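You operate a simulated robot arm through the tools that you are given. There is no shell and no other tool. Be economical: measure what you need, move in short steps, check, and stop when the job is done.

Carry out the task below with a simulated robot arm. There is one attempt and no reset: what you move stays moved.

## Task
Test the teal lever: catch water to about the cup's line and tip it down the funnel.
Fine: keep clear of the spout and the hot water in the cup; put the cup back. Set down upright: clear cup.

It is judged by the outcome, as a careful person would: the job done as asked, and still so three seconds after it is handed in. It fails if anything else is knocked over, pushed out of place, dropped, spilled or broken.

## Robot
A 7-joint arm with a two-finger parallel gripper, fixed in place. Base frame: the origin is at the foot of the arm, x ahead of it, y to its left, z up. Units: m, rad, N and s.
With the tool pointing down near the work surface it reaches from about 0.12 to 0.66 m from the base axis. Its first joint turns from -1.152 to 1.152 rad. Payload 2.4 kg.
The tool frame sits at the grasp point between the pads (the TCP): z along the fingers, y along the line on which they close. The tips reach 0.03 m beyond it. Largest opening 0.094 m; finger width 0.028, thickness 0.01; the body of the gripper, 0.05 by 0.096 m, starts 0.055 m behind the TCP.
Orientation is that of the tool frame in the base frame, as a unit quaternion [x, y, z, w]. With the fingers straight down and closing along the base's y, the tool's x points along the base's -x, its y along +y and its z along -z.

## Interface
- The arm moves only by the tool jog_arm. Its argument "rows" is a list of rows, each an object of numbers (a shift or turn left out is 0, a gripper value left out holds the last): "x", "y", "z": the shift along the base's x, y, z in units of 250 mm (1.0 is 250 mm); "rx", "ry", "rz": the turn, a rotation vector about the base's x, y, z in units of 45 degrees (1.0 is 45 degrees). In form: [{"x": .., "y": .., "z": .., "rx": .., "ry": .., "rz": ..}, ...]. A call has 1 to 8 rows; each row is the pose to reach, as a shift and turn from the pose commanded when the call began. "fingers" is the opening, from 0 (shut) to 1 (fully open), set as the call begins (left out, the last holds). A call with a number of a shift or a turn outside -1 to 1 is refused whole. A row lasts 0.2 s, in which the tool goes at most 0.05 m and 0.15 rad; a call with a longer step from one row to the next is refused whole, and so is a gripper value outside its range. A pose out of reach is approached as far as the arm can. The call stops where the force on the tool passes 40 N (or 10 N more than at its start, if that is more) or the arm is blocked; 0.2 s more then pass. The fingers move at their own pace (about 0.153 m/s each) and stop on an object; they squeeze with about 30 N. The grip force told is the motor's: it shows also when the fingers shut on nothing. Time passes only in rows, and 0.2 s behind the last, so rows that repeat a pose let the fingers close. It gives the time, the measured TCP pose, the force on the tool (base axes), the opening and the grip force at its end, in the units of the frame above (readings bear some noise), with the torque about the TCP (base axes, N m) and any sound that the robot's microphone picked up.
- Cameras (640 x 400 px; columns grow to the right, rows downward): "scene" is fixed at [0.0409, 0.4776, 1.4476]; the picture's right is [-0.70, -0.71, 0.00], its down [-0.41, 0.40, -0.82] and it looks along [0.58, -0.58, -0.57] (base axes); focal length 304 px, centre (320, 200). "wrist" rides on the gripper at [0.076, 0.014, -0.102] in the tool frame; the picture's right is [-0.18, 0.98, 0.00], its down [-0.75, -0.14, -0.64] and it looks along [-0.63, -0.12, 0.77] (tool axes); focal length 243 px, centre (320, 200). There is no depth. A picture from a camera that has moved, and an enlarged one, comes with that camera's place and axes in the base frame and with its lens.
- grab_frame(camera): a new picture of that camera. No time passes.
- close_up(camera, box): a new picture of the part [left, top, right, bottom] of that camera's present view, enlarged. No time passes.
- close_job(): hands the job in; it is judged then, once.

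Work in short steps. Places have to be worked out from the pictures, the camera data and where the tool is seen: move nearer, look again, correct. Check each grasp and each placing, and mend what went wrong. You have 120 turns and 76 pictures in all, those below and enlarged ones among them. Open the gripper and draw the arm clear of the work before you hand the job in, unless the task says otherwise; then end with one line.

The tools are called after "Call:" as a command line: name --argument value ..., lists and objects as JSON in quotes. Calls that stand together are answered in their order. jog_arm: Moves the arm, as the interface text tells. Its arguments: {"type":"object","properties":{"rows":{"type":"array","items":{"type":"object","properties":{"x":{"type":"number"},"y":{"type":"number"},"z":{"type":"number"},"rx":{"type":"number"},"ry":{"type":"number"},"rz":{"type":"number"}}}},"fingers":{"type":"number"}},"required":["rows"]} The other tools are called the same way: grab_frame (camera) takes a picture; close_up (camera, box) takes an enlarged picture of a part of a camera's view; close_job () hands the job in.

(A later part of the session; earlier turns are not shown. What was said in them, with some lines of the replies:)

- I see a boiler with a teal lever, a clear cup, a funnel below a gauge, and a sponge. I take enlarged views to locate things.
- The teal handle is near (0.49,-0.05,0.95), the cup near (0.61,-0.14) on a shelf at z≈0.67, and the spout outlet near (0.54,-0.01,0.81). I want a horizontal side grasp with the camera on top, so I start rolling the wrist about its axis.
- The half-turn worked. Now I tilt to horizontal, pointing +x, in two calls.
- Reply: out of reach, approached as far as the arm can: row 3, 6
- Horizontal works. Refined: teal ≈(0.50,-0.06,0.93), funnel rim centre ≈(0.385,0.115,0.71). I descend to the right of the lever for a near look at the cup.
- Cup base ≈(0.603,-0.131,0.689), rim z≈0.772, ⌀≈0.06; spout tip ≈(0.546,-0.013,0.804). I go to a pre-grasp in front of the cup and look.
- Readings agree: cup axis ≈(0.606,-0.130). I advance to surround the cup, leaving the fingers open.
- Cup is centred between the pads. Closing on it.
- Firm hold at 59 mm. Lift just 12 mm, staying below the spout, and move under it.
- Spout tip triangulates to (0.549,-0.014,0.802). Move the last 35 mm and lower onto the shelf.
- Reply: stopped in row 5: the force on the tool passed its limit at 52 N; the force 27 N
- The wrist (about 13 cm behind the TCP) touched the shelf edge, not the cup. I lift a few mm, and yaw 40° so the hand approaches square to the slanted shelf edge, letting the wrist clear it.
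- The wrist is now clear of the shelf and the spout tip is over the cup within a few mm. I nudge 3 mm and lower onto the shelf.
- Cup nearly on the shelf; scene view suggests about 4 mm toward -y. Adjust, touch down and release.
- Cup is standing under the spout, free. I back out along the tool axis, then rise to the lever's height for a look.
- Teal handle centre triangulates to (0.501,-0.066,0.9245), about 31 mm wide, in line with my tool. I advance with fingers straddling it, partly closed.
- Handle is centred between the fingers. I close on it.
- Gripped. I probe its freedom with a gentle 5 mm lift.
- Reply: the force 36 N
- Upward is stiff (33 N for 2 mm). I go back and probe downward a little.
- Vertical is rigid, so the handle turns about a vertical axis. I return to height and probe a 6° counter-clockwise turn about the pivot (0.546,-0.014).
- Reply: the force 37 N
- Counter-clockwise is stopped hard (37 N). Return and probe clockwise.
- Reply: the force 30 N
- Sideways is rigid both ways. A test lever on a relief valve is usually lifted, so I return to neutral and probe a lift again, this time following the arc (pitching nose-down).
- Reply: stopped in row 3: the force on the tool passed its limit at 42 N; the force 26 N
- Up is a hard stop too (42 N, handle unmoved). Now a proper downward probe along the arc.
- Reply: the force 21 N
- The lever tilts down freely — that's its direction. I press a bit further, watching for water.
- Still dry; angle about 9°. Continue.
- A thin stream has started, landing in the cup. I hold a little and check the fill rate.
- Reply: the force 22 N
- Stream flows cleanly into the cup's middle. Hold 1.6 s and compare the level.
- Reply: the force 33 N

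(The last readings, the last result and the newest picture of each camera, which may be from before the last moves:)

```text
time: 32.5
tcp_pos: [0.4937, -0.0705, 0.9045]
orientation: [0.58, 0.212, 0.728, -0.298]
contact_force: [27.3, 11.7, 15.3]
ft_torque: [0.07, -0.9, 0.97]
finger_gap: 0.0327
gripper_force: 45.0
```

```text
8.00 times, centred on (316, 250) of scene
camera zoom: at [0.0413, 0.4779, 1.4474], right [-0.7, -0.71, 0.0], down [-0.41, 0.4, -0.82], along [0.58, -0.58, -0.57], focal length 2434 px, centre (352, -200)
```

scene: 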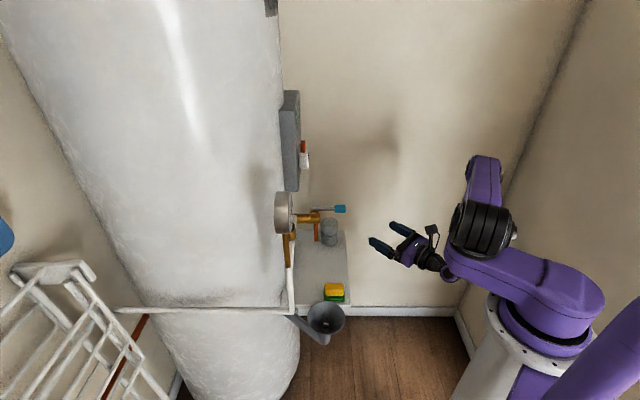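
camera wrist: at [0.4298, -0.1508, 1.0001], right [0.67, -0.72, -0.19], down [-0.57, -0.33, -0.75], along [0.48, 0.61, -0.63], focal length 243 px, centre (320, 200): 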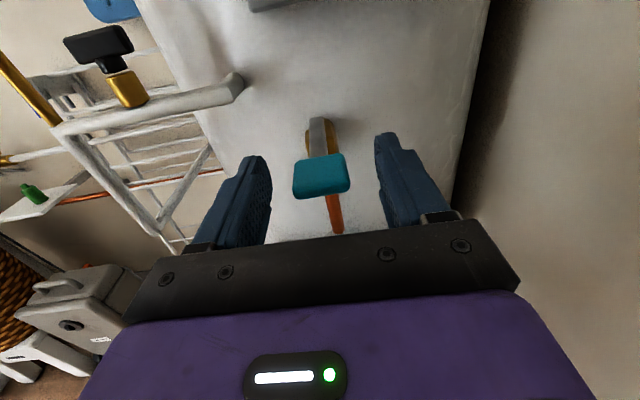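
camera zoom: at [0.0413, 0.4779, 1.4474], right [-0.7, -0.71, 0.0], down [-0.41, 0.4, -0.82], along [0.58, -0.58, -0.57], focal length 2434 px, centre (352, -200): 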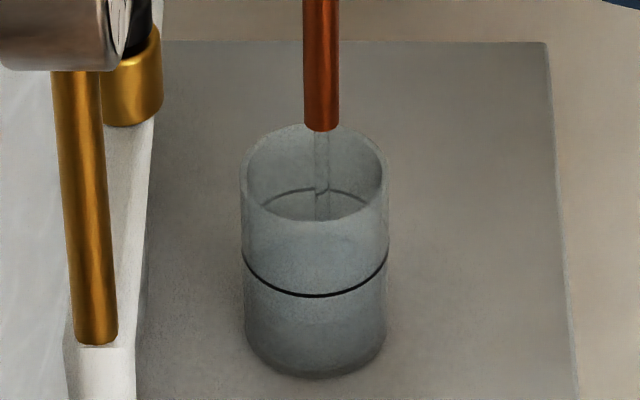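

Faint waterline seems below the black line, rising. Hold another second.

Call:
jog_arm --rows '[{}, {}, {}, {}]'

Call:
close_up --camera "scene" --box '[300, 238, 332, 278]'

```text
time: 33.5
tcp_pos: [0.4926, -0.0721, 0.904]
orientation: [0.58, 0.213, 0.728, -0.298]
contact_force: [26.6, 10.9, 13.5]
ft_torque: [-0.12, -0.84, 1.04]
finger_gap: 0.0325
gripper_force: 45.1
```

```text
10.00 times, centred on (316, 258) of scene
camera zoom: at [0.0413, 0.4779, 1.4474], right [-0.7, -0.71, 0.0], down [-0.41, 0.4, -0.82], along [0.58, -0.58, -0.57], focal length 3043 px, centre (360, -380)
```

zoom: 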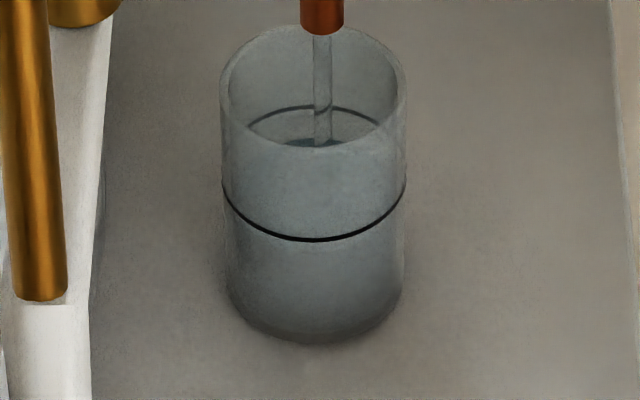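

The water's back edge is now visible about 1/3 of the way short of the line (rate ≈18 px/s). Hold about 0.8 s more.

Call:
jog_arm --rows '[{}, {}, {}]'

Call:
close_up --camera "scene" --box '[300, 238, 332, 278]'

```text
time: 34.3
tcp_pos: [0.4945, -0.0705, 0.9049]
orientation: [0.58, 0.213, 0.728, -0.298]
contact_force: [23.9, 11.1, 10.8]
ft_torque: [-0.22, -0.72, 1.07]
finger_gap: 0.0324
gripper_force: 45.2
```

```text
10.00 times, centred on (316, 258) of scene
camera zoom: at [0.0413, 0.4779, 1.4474], right [-0.7, -0.71, 0.0], down [-0.41, 0.4, -0.82], along [0.58, -0.58, -0.57], focal length 3043 px, centre (360, -380)
```

zoom: 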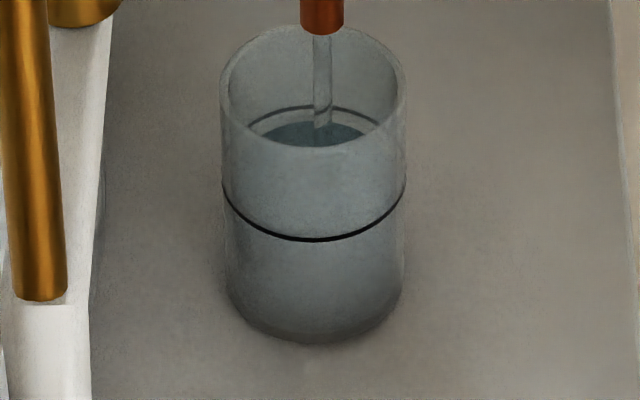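

About 0.7 s of flow left to the line. I hold 0.4 s then raise the lever back to its stop in the same call.

Call:
jog_arm --rows '[{}, {}, {"z": 0.03, "rx": -0.085, "ry": 0.074}, {"z": 0.057, "rx": -0.16, "ry": 0.138}, {"z": 0.077, "rx": -0.215, "ry": 0.186}, {"z": 0.082, "rx": -0.223, "ry": 0.194}]'

Call:
close_up --camera "scene" --box '[260, 180, 388, 260]'

Call:
close_up --camera "scene" --box '[300, 238, 332, 278]'

```text
time: 35.7
tcp_pos: [0.492, -0.0726, 0.9252]
orientation: [0.657, 0.25, 0.661, -0.261]
contact_force: [-9.0, -7.5, 2.2]
ft_torque: [0.68, -0.96, 1.35]
finger_gap: 0.0322
gripper_force: 45.2
```

```text
5.00 times, centred on (324, 220) of scene
camera zoom: at [0.0405, 0.4773, 1.4477], right [-0.7, -0.71, 0.0], down [-0.41, 0.4, -0.82], along [0.58, -0.58, -0.57], focal length 1521 px, centre (300, 100)
```

zoom: 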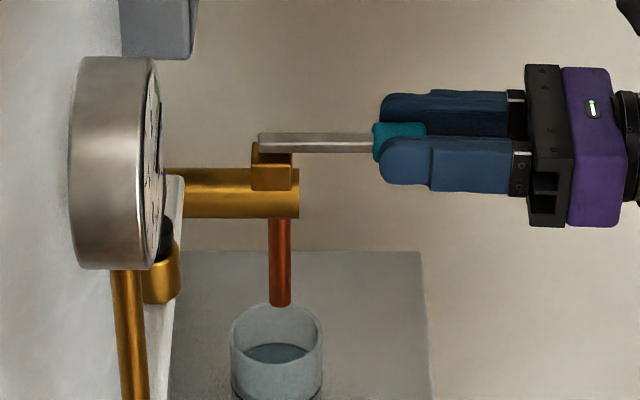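

```text
10.00 times, centred on (316, 258) of scene
camera zoom: at [0.0405, 0.4773, 1.4477], right [-0.7, -0.71, 0.0], down [-0.41, 0.4, -0.82], along [0.58, -0.58, -0.57], focal length 3043 px, centre (360, -380)
```

zoom: 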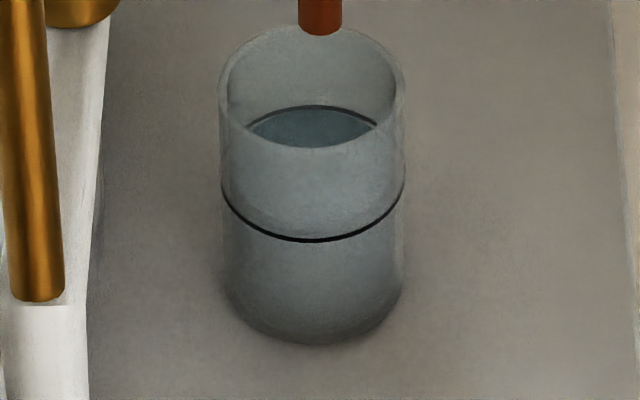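

Water is right at the line and the flow has stopped, lever back to horizontal. I release it and back straight out.

Call:
jog_arm --rows '[{"z": 0.006}, {"z": 0.006}, {"z": 0.006}]' --fingers 0.75

Call:
jog_arm --rows '[{"x": -0.09, "y": -0.08}, {"x": -0.18, "y": -0.16}, {"x": -0.27, "y": -0.25}]'

Call:
close_up --camera "scene" --box '[260, 180, 388, 260]'

```text
time: 36.5
tcp_pos: [0.4937, -0.0713, 0.9259]
orientation: [0.657, 0.252, 0.661, -0.262]
contact_force: [0.7, -0.2, -0.5]
ft_torque: [-0.03, 0.05, 0.0]
finger_gap: 0.0707
gripper_force: 0.0
```

```text
time: 37.3
tcp_pos: [0.4263, -0.1336, 0.9272]
orientation: [0.657, 0.252, 0.661, -0.262]
contact_force: [-0.1, -0.2, 0.1]
ft_torque: [-0.04, 0.0, 0.0]
finger_gap: 0.0704
gripper_force: 0.0
```

```text
5.00 times, centred on (324, 220) of scene
camera zoom: at [0.0408, 0.4776, 1.4476], right [-0.7, -0.71, 0.0], down [-0.41, 0.4, -0.82], along [0.58, -0.58, -0.57], focal length 1521 px, centre (300, 100)
```

zoom: 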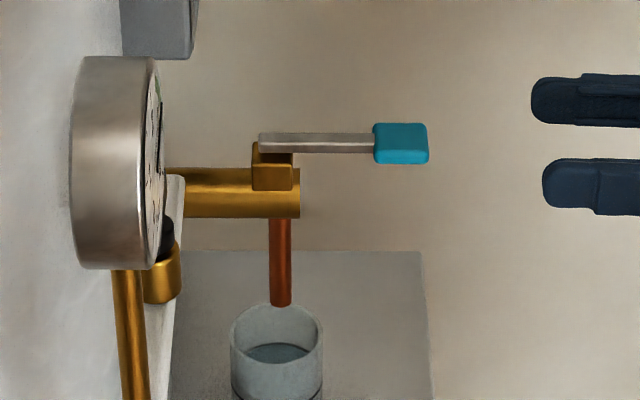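

Lever rests closed, no drip. I open, drop back to cup height and check alignment before advancing.

Call:
jog_arm --rows '[{"x": 0.011, "y": 0.016, "z": -0.15, "rx": -0.0094, "ry": 0.008}, {"x": 0.011, "y": 0.016, "z": -0.3, "rx": -0.0094, "ry": 0.008}, {"x": 0.011, "y": 0.016, "z": -0.45, "rx": -0.0094, "ry": 0.008}, {"x": 0.011, "y": 0.016, "z": -0.6, "rx": -0.0094, "ry": 0.008}, {"x": 0.011, "y": 0.016, "z": -0.72, "rx": -0.0094, "ry": 0.008}, {"x": 0.011, "y": 0.016, "z": -0.757, "rx": -0.0094, "ry": 0.008}]' --fingers 0.95

Call:
grab_frame --camera "wrist"

```text
time: 38.7
tcp_pos: [0.4281, -0.1302, 0.7375]
orientation: [0.66, 0.253, 0.658, -0.26]
contact_force: [-0.5, -0.3, -0.3]
ft_torque: [-0.01, 0.01, 0.0]
finger_gap: 0.0892
gripper_force: 0.0
```

```text
29 pictures are left
camera wrist: at [0.3632, -0.211, 0.8144], right [0.66, -0.72, -0.19], down [-0.57, -0.32, -0.75], along [0.48, 0.61, -0.63], focal length 243 px, centre (320, 200)
```

wrist: 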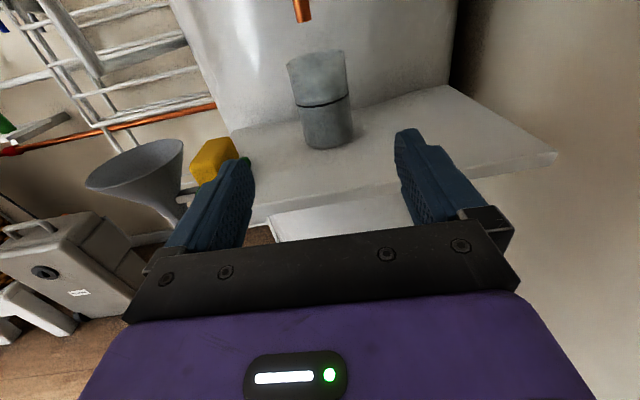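

Cup is centred in the path. I advance to it and grip.

Call:
jog_arm --rows '[{"x": 0.12, "y": 0.11}, {"x": 0.24, "y": 0.22}, {"x": 0.34, "y": 0.31}, {"x": 0.43, "y": 0.394}, {"x": 0.493, "y": 0.452}, {"x": 0.493, "y": 0.452}]'

Call:
jog_arm --rows '[{}, {}, {}]' --fingers 0.45

Call:
grab_frame --camera "wrist"

Call:
close_up --camera "scene" --box '[260, 200, 420, 340]'

```text
time: 40.1
tcp_pos: [0.5528, -0.0153, 0.7375]
orientation: [0.66, 0.253, 0.658, -0.26]
contact_force: [0.3, -0.2, 0.0]
ft_torque: [0.02, -0.02, 0.0]
finger_gap: 0.0894
gripper_force: 0.1
```

```text
time: 40.9
tcp_pos: [0.5526, -0.0161, 0.738]
orientation: [0.66, 0.253, 0.658, -0.26]
contact_force: [0.9, 0.8, 0.3]
ft_torque: [0.0, -0.08, 0.03]
finger_gap: 0.0599
gripper_force: 30.3
```

```text
28 pictures are left
camera wrist: at [0.4868, -0.0966, 0.8139], right [0.66, -0.72, -0.19], down [-0.57, -0.32, -0.75], along [0.48, 0.61, -0.63], focal length 243 px, centre (320, 200)
```

wrist: 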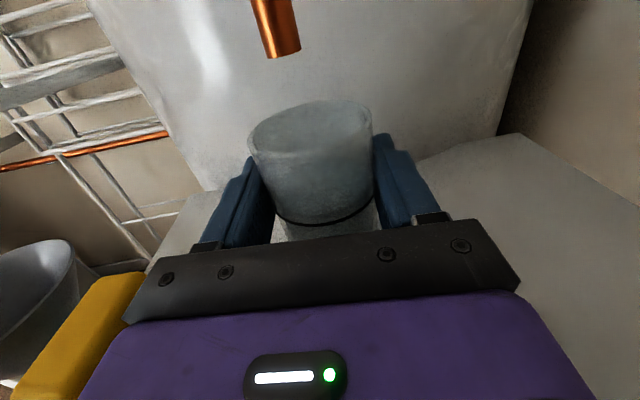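

```text
2.86 times, centred on (340, 270) of scene
camera zoom: at [0.0409, 0.4776, 1.4476], right [-0.7, -0.71, 0.0], down [-0.41, 0.4, -0.82], along [0.58, -0.58, -0.57], focal length 869 px, centre (263, 0)
```

zoom: 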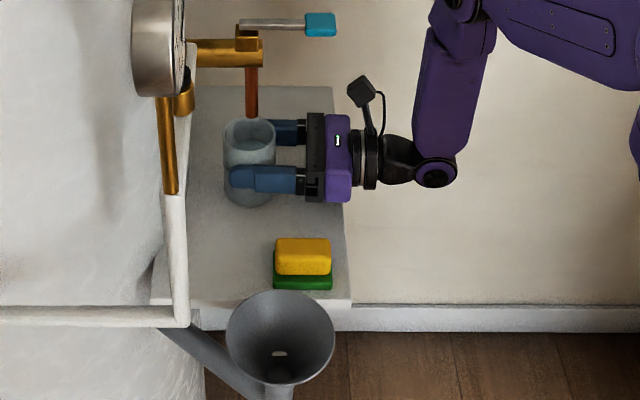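

Cup gripped (60 mm). Funnel rim centre is (0.378,0.114,0.710). I lift 8 mm, back the cup out from the spout along the tool axis, then raise it clear of the sponge.

Call:
jog_arm --rows '[{"z": 0.016}, {"z": 0.032}, {"x": -0.055, "y": -0.051, "z": 0.034}, {"x": -0.11, "y": -0.102, "z": 0.034}, {"x": -0.165, "y": -0.153, "z": 0.034}, {"x": -0.22, "y": -0.204, "z": 0.034}, {"x": -0.22, "y": -0.204, "z": 0.09}, {"x": -0.22, "y": -0.204, "z": 0.15}]'

Call:
jog_arm --rows '[{"z": 0.07}, {"z": 0.14}, {"x": -0.03, "y": 0.05, "z": 0.14}, {"x": -0.08, "y": 0.13, "z": 0.14}, {"x": -0.13, "y": 0.21, "z": 0.14}, {"x": -0.18, "y": 0.29, "z": 0.14}]'

Call:
grab_frame --camera "wrist"

Call:
close_up --camera "scene" --box '[260, 200, 420, 340]'

```text
time: 42.7
tcp_pos: [0.4989, -0.0687, 0.7765]
orientation: [0.659, 0.254, 0.658, -0.26]
contact_force: [0.5, 0.3, -1.4]
ft_torque: [-0.01, 0.01, 0.02]
finger_gap: 0.0597
gripper_force: 30.0
```

```text
time: 44.1
tcp_pos: [0.4518, 0.0045, 0.8104]
orientation: [0.66, 0.254, 0.658, -0.26]
contact_force: [-0.2, -0.3, -1.6]
ft_torque: [-0.03, 0.02, 0.02]
finger_gap: 0.0595
gripper_force: 29.4
```

```text
26 pictures are left
camera wrist: at [0.3876, -0.0762, 0.8867], right [0.66, -0.72, -0.19], down [-0.57, -0.33, -0.75], along [0.48, 0.61, -0.63], focal length 243 px, centre (320, 200)
```

wrist: 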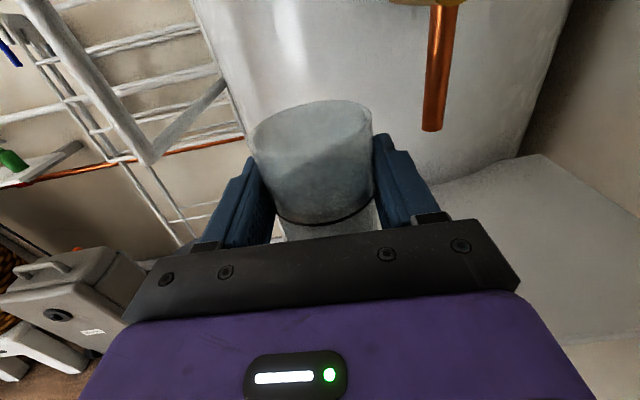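

```text
2.86 times, centred on (340, 270) of scene
camera zoom: at [0.0409, 0.4776, 1.4476], right [-0.7, -0.71, 0.0], down [-0.41, 0.4, -0.82], along [0.58, -0.58, -0.57], focal length 869 px, centre (263, 0)
```

zoom: 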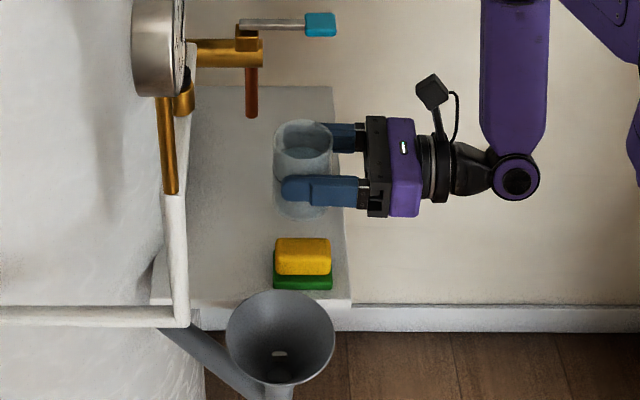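

Cup carried upright, no spill. Continue to the pour position (0.404,0.086), funnel-side.

Call:
jog_arm --rows '[{"x": -0.04, "y": 0.07}, {"x": -0.08, "y": 0.14}, {"x": -0.12, "y": 0.21}, {"x": -0.16, "y": 0.28}, {"x": -0.192, "y": 0.326}, {"x": -0.192, "y": 0.326, "z": -0.03}, {"x": -0.192, "y": 0.326, "z": -0.06}]'

Call:
close_up --camera "scene" --box '[260, 200, 420, 340]'

Call:
grab_frame --camera "wrist"

```text
time: 45.7
tcp_pos: [0.4044, 0.0858, 0.7959]
orientation: [0.66, 0.254, 0.657, -0.261]
contact_force: [1.2, 0.4, -1.9]
ft_torque: [-0.02, 0.0, 0.0]
finger_gap: 0.059
gripper_force: 29.7
```

```text
2.86 times, centred on (340, 270) of scene
camera zoom: at [0.0409, 0.4776, 1.4476], right [-0.7, -0.71, 0.0], down [-0.41, 0.4, -0.82], along [0.58, -0.58, -0.57], focal length 869 px, centre (263, 0)
```

zoom: 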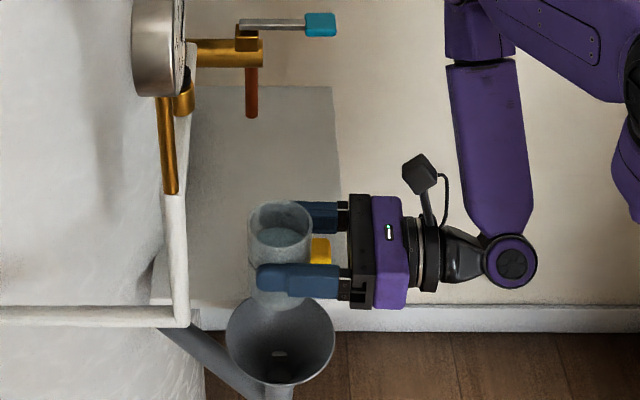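

```text
23 pictures are left
camera wrist: at [0.3385, 0.0061, 0.8713], right [0.66, -0.72, -0.19], down [-0.57, -0.32, -0.75], along [0.48, 0.61, -0.63], focal length 243 px, centre (320, 200)
```

wrist: 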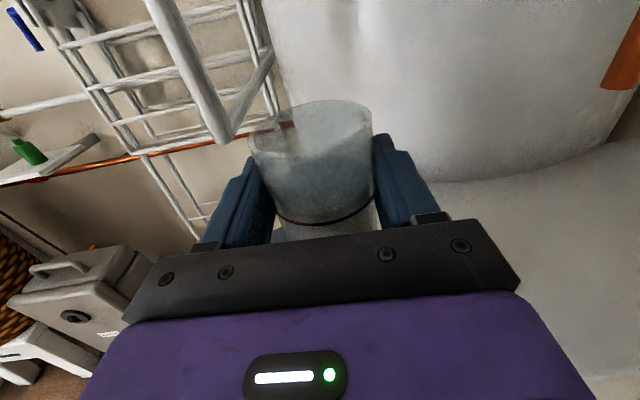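

Aligned with the funnel. I begin tipping about the tool axis toward the funnel: first 45° (water should not leave before ~58°).

Call:
jog_arm --rows '[{"rx": -0.06, "ry": -0.055}, {"rx": -0.15, "ry": -0.139}, {"rx": -0.25, "ry": -0.231}, {"rx": -0.36, "ry": -0.332}, {"rx": -0.47, "ry": -0.434}, {"rx": -0.58, "ry": -0.536}, {"rx": -0.67, "ry": -0.619}, {"rx": -0.7346, "ry": -0.6784}]'

Call:
close_up --camera "scene" --box '[260, 220, 420, 340]'

Call:
grab_frame --camera "wrist"

```text
time: 47.5
tcp_pos: [0.4031, 0.0863, 0.7951]
orientation: [0.512, 0.487, 0.708, 0.012]
contact_force: [-0.2, -0.5, -1.9]
ft_torque: [0.02, 0.03, 0.02]
finger_gap: 0.0592
gripper_force: 30.8
```

```text
3.33 times, centred on (340, 280) of scene
camera zoom: at [0.0409, 0.4776, 1.4476], right [-0.7, -0.71, 0.0], down [-0.41, 0.4, -0.82], along [0.58, -0.58, -0.57], focal length 1014 px, centre (253, -67)
```

zoom: 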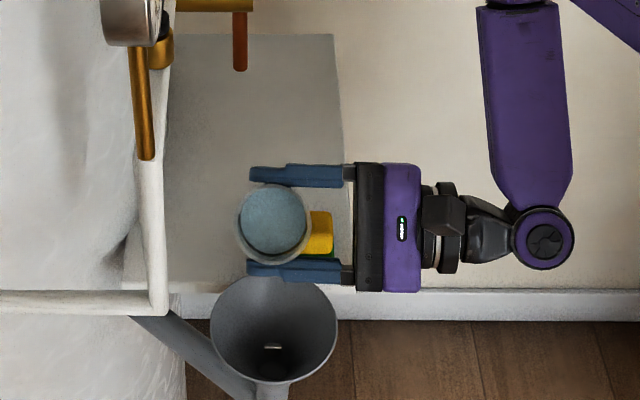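

```text
21 pictures are left
camera wrist: at [0.2988, 0.0486, 0.8602], right [0.56, -0.61, 0.56], down [-0.18, -0.75, -0.64], along [0.81, 0.26, -0.53], focal length 243 px, centre (320, 200)
```

wrist: 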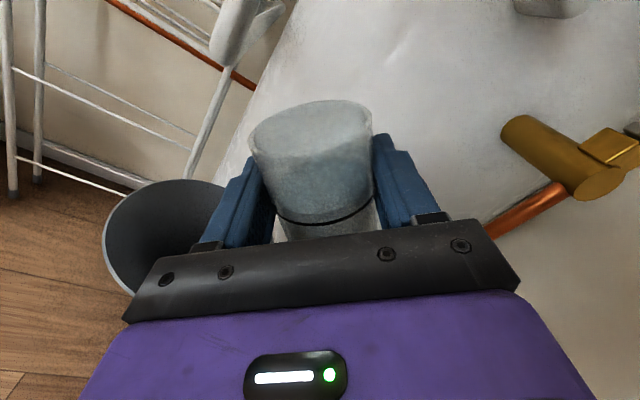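

Lip is over the funnel at 45°, a little toward its near side. I shift back 8 mm, lower 1 cm, and tip slowly on to 90°.

Call:
jog_arm --rows '[{"x": 0.011, "y": -0.012, "z": -0.02}, {"x": 0.022, "y": -0.023, "z": -0.04}, {"x": 0.022, "y": -0.023, "z": -0.04, "rx": -0.1, "ry": -0.092}, {"x": 0.022, "y": -0.023, "z": -0.04, "rx": -0.18, "ry": -0.166}, {"x": 0.022, "y": -0.023, "z": -0.04, "rx": -0.25, "ry": -0.231}, {"x": 0.022, "y": -0.023, "z": -0.04, "rx": -0.31, "ry": -0.286}]'

Call:
close_up --camera "scene" --box '[260, 220, 420, 340]'

```text
time: 48.9
tcp_pos: [0.4079, 0.0808, 0.7853]
orientation: [0.424, 0.565, 0.696, 0.127]
contact_force: [0.0, 0.1, -0.5]
ft_torque: [0.0, 0.03, -0.02]
finger_gap: 0.0593
gripper_force: 30.6
```

```text
3.33 times, centred on (340, 280) of scene
camera zoom: at [0.0409, 0.4776, 1.4476], right [-0.7, -0.71, 0.0], down [-0.41, 0.4, -0.82], along [0.58, -0.58, -0.57], focal length 1014 px, centre (253, -67)
```

zoom: 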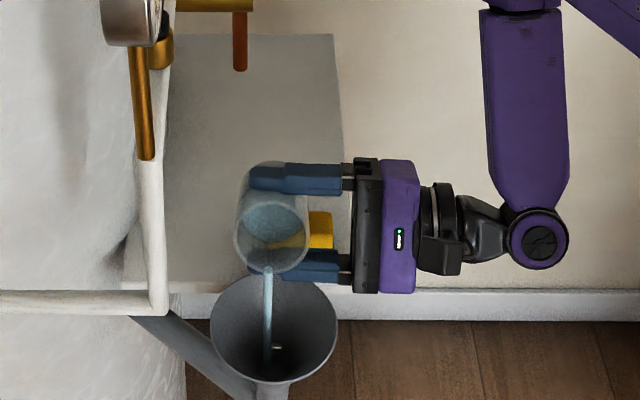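

Stream runs cleanly down the funnel. I hold briefly and continue tipping slowly.

Call:
jog_arm --rows '[{}, {"rx": -0.05, "ry": -0.046}, {"rx": -0.1, "ry": -0.092}, {"rx": -0.16, "ry": -0.148}, {"rx": -0.22, "ry": -0.203}, {"rx": -0.29, "ry": -0.268}, {"rx": -0.36, "ry": -0.332}, {"rx": -0.43, "ry": -0.397}]'

Call:
close_up --camera "scene" --box '[260, 220, 420, 340]'

```text
time: 50.7
tcp_pos: [0.4087, 0.0811, 0.7845]
orientation: [0.284, 0.647, 0.649, 0.282]
contact_force: [-0.4, 0.5, -0.8]
ft_torque: [-0.01, 0.0, 0.0]
finger_gap: 0.059
gripper_force: 29.7
```

```text
3.33 times, centred on (340, 280) of scene
camera zoom: at [0.0409, 0.4776, 1.4476], right [-0.7, -0.71, 0.0], down [-0.41, 0.4, -0.82], along [0.58, -0.58, -0.57], focal length 1014 px, centre (253, -67)
```

zoom: 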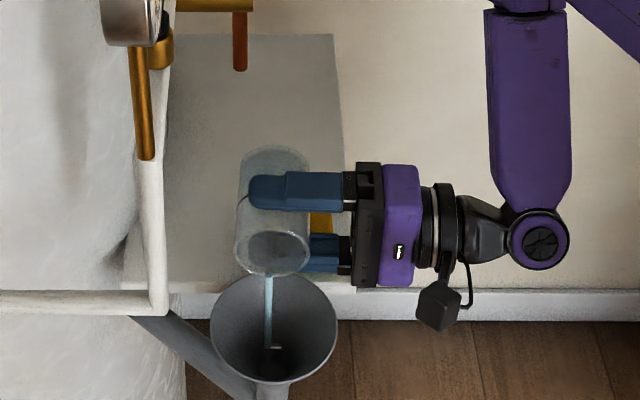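

Nearly empty at 90°. Tip on to ~113°, shifting 1 cm forward to keep the lip central, and hold to drain.

Call:
jog_arm --rows '[{"rx": -0.08, "ry": -0.074}, {"rx": -0.16, "ry": -0.148, "x": -0.013, "y": 0.014}, {"rx": -0.26, "ry": -0.24, "x": -0.027, "y": 0.029}, {"rx": -0.37, "ry": -0.342, "x": -0.027, "y": 0.029}, {"rx": -0.37, "ry": -0.342, "x": -0.027, "y": 0.029}, {"rx": -0.37, "ry": -0.342, "x": -0.027, "y": 0.029}, {"rx": -0.37, "ry": -0.342, "x": -0.027, "y": 0.029}, {"rx": -0.37, "ry": -0.342, "x": -0.027, "y": 0.029}]'

Call:
close_up --camera "scene" --box '[260, 220, 420, 340]'

```text
time: 52.5
tcp_pos: [0.4029, 0.0881, 0.786]
orientation: [0.151, 0.69, 0.581, 0.404]
contact_force: [0.3, -0.3, -0.8]
ft_torque: [0.0, -0.02, 0.01]
finger_gap: 0.0589
gripper_force: 30.0
```

```text
3.33 times, centred on (340, 280) of scene
camera zoom: at [0.0409, 0.4776, 1.4476], right [-0.7, -0.71, 0.0], down [-0.41, 0.4, -0.82], along [0.58, -0.58, -0.57], focal length 1014 px, centre (253, -67)
```

zoom: 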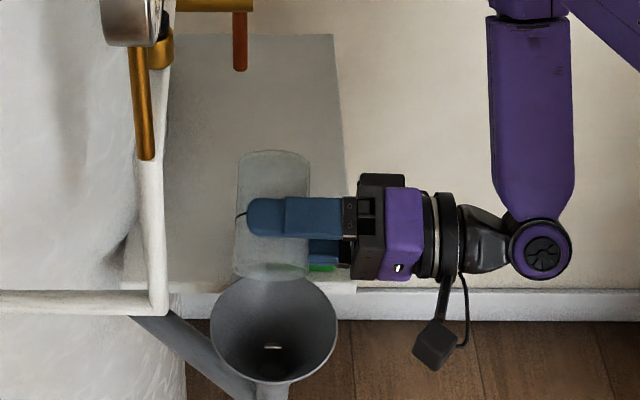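

Empty and no more drips. I rotate back upright in three calls, slightly raised.

Call:
jog_arm --rows '[{"z": 0.03, "rx": 0.12, "ry": 0.111}, {"z": 0.06, "rx": 0.25, "ry": 0.231}, {"z": 0.08, "rx": 0.38, "ry": 0.351}, {"z": 0.08, "rx": 0.51, "ry": 0.471}, {"z": 0.08, "rx": 0.64, "ry": 0.591}, {"z": 0.08, "rx": 0.7346, "ry": 0.6784}]'

Call:
jog_arm --rows '[{"rx": 0.12, "ry": 0.111}, {"rx": 0.25, "ry": 0.231}, {"rx": 0.38, "ry": 0.351}, {"rx": 0.51, "ry": 0.471}, {"rx": 0.64, "ry": 0.591}, {"rx": 0.7346, "ry": 0.6784}]'

Call:
jog_arm --rows '[{"rx": 0.12, "ry": 0.111}, {"rx": 0.25, "ry": 0.231}, {"rx": 0.375, "ry": 0.346}]'

Call:
grab_frame --camera "scene"

```text
time: 53.9
tcp_pos: [0.4028, 0.0871, 0.8052]
orientation: [0.406, 0.579, 0.692, 0.149]
contact_force: [-0.2, -0.5, -1.4]
ft_torque: [0.01, -0.01, -0.01]
finger_gap: 0.0587
gripper_force: 30.4
```

```text
time: 55.3
tcp_pos: [0.4014, 0.0879, 0.8066]
orientation: [0.597, 0.378, 0.697, -0.125]
contact_force: [0.9, -0.3, -0.1]
ft_torque: [0.0, 0.03, 0.03]
finger_gap: 0.0586
gripper_force: 30.2
```

```text
time: 56.1
tcp_pos: [0.4013, 0.0874, 0.8056]
orientation: [0.66, 0.252, 0.658, -0.26]
contact_force: [0.5, -0.5, -0.7]
ft_torque: [0.03, 0.01, 0.0]
finger_gap: 0.0586
gripper_force: 29.4
```

```text
17 pictures are left
```

scene: 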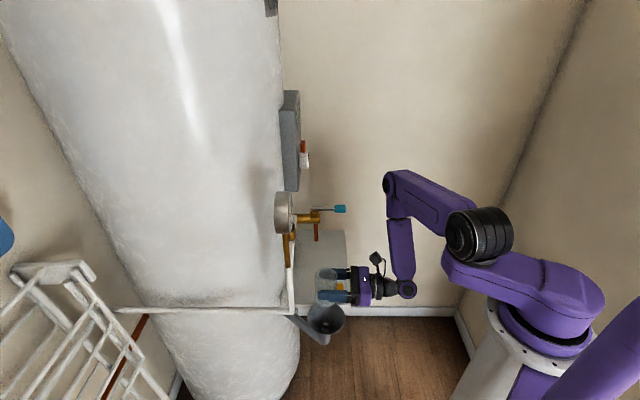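

All undisturbed. Carry the cup back right of the lever (staying low and clear of the spout), then yaw back to 0.

Call:
jog_arm --rows '[{"x": 0.07, "y": -0.11}, {"x": 0.14, "y": -0.22}, {"x": 0.195, "y": -0.33}, {"x": 0.195, "y": -0.47}, {"x": 0.195, "y": -0.61}, {"x": 0.195, "y": -0.75}, {"x": 0.195, "y": -0.87}]'

Call:
jog_arm --rows '[{"rz": -0.17}, {"rz": -0.34}, {"rz": -0.51}, {"rz": -0.68}, {"rz": -0.85}, {"rz": -0.94}]'

Call:
grab_frame --camera "wrist"

```text
time: 57.7
tcp_pos: [0.4508, -0.1319, 0.804]
orientation: [0.66, 0.254, 0.658, -0.261]
contact_force: [-0.3, 0.5, -0.9]
ft_torque: [0.0, 0.02, -0.01]
finger_gap: 0.0585
gripper_force: 29.9
```

```text
time: 59.1
tcp_pos: [0.4512, -0.1295, 0.8044]
orientation: [0.707, -0.001, 0.707, -0.003]
contact_force: [0.4, 1.0, -0.5]
ft_torque: [0.02, 0.01, -0.02]
finger_gap: 0.0583
gripper_force: 30.1
```

```text
16 pictures are left
camera wrist: at [0.3486, -0.1457, 0.8815], right [0.0, -0.98, -0.19], down [-0.64, 0.15, -0.75], along [0.77, 0.13, -0.63], focal length 243 px, centre (320, 200)
```

wrist: 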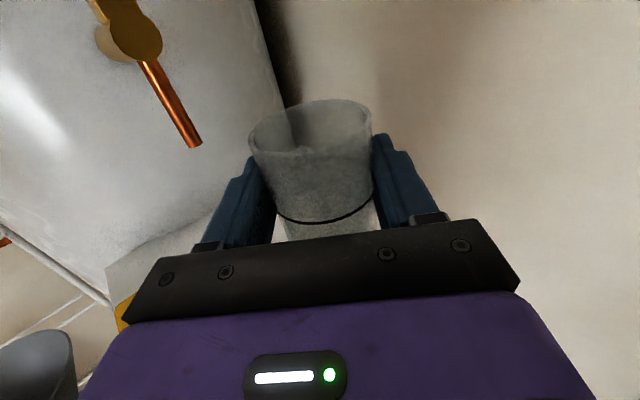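

Cup is empty and upright. Move to its home (0.605,-0.130) and lower.

Call:
jog_arm --rows '[{"z": -0.12}, {"x": 0.12, "z": -0.15}, {"x": 0.25, "z": -0.18}, {"x": 0.38, "z": -0.18}, {"x": 0.5, "z": -0.18}, {"x": 0.615, "z": -0.18}, {"x": 0.615, "z": -0.22}, {"x": 0.615, "z": -0.25}]'

Call:
jog_arm --rows '[{"z": -0.01}, {"z": -0.018}]'

Call:
close_up --camera "scene" --box '[260, 180, 420, 280]'

```text
time: 60.9
tcp_pos: [0.606, -0.1293, 0.7441]
orientation: [0.707, -0.002, 0.707, -0.006]
contact_force: [0.1, -0.4, 0.0]
ft_torque: [0.0, 0.0, 0.03]
finger_gap: 0.0585
gripper_force: 29.7
```

```text
time: 61.5
tcp_pos: [0.6046, -0.1305, 0.7392]
orientation: [0.707, -0.002, 0.707, -0.005]
contact_force: [0.4, -0.7, 0.8]
ft_torque: [-0.02, -0.04, -0.02]
finger_gap: 0.0584
gripper_force: 29.9
```

```text
4.00 times, centred on (340, 230) of scene
camera zoom: at [0.0409, 0.4776, 1.4476], right [-0.7, -0.71, 0.0], down [-0.41, 0.4, -0.82], along [0.58, -0.58, -0.57], focal length 1217 px, centre (240, 80)
```

zoom: 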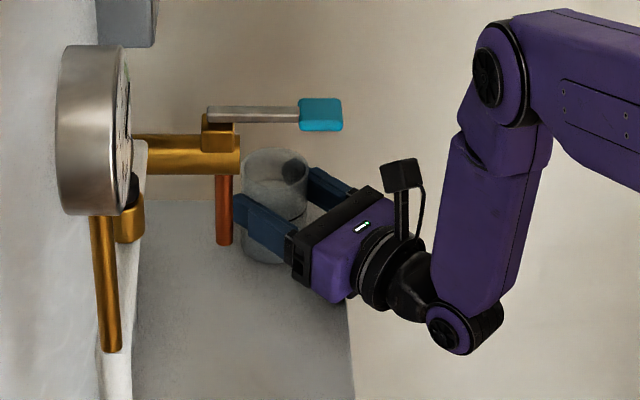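

The cup is ~4 mm left of its original spot in the view; I correct by (-3,-3) mm, touch down and release.

Call:
jog_arm --rows '[{"x": -0.012, "y": -0.012}, {"x": -0.012, "y": -0.012, "z": -0.005}, {"x": -0.012, "y": -0.012, "z": -0.009}]'

Call:
jog_arm --rows '[{}, {}, {}]' --fingers 0.92

Call:
close_up --camera "scene" --box '[260, 180, 420, 280]'

```text
time: 62.3
tcp_pos: [0.6031, -0.1339, 0.7377]
orientation: [0.705, 0.0, 0.709, -0.006]
contact_force: [-0.9, 2.4, 11.4]
ft_torque: [-0.01, 0.18, 0.0]
finger_gap: 0.0586
gripper_force: 29.4
```

```text
time: 63.1
tcp_pos: [0.6019, -0.1323, 0.7359]
orientation: [0.707, -0.002, 0.707, -0.005]
contact_force: [0.2, -0.4, -0.1]
ft_torque: [-0.02, 0.0, 0.0]
finger_gap: 0.0862
gripper_force: 0.1
```

```text
4.00 times, centred on (340, 230) of scene
camera zoom: at [0.0409, 0.4776, 1.4476], right [-0.7, -0.71, 0.0], down [-0.41, 0.4, -0.82], along [0.58, -0.58, -0.57], focal length 1217 px, centre (240, 80)
```

zoom: 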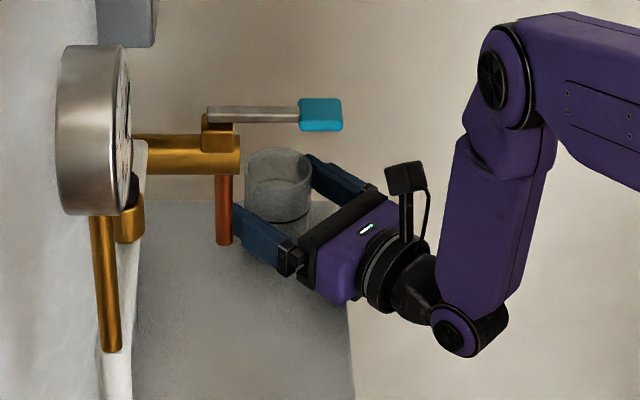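

Cup is free, standing where it began. I back straight out along -x, then rise clear.

Call:
jog_arm --rows '[{"x": -0.1}, {"x": -0.22}, {"x": -0.36}, {"x": -0.52}, {"x": -0.68}, {"x": -0.82}]'

Call:
jog_arm --rows '[{"z": 0.18}, {"z": 0.36}, {"z": 0.54}, {"z": 0.72}]'

Call:
close_up --camera "scene" --box '[260, 180, 388, 260]'

Call:
grab_frame --camera "scene"

```text
time: 64.5
tcp_pos: [0.3968, -0.134, 0.7371]
orientation: [0.707, -0.001, 0.708, -0.005]
contact_force: [0.1, 0.1, 0.2]
ft_torque: [0.01, -0.01, 0.02]
finger_gap: 0.0868
gripper_force: 0.1
```

```text
time: 65.5
tcp_pos: [0.3982, -0.1325, 0.9161]
orientation: [0.707, -0.001, 0.707, -0.004]
contact_force: [0.0, -0.2, -0.7]
ft_torque: [0.01, -0.01, 0.02]
finger_gap: 0.0864
gripper_force: 0.1
```

```text
5.00 times, centred on (324, 220) of scene
camera zoom: at [0.0408, 0.4776, 1.4476], right [-0.7, -0.71, 0.0], down [-0.41, 0.4, -0.82], along [0.58, -0.58, -0.57], focal length 1521 px, centre (300, 100)
```

zoom: 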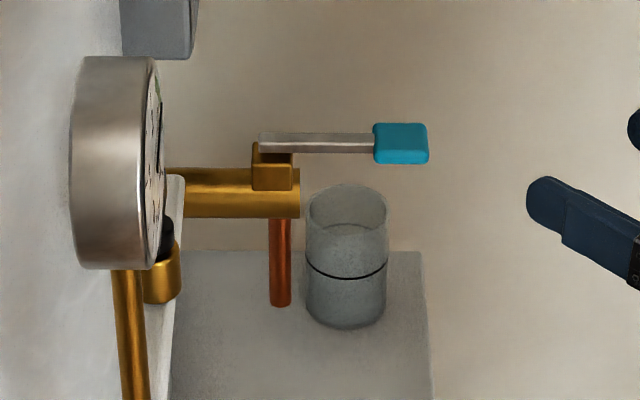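

```text
12 pictures are left
```

scene: 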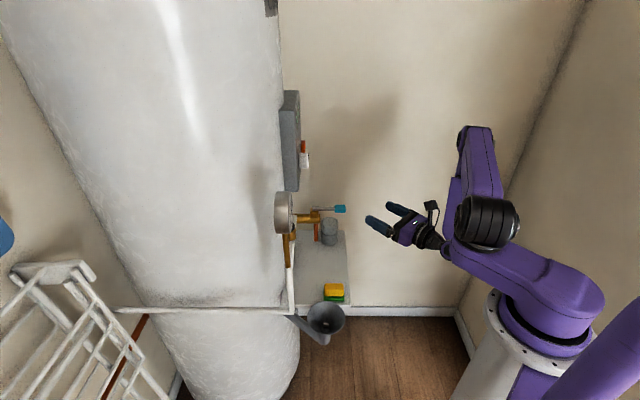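

The cup is upright and empty at its original spot, the lever is closed, the sponge and funnel are untouched, and the arm is clear. Handing in.

Call:
close_job

```text
The job is handed in.
```

I tested the teal lever: pressing it down ran water into the cup up to the line, and raising it stopped the flow. I tipped the water down the funnel without spilling and put the empty cup back upright in its original place; the arm ended clear of the work.
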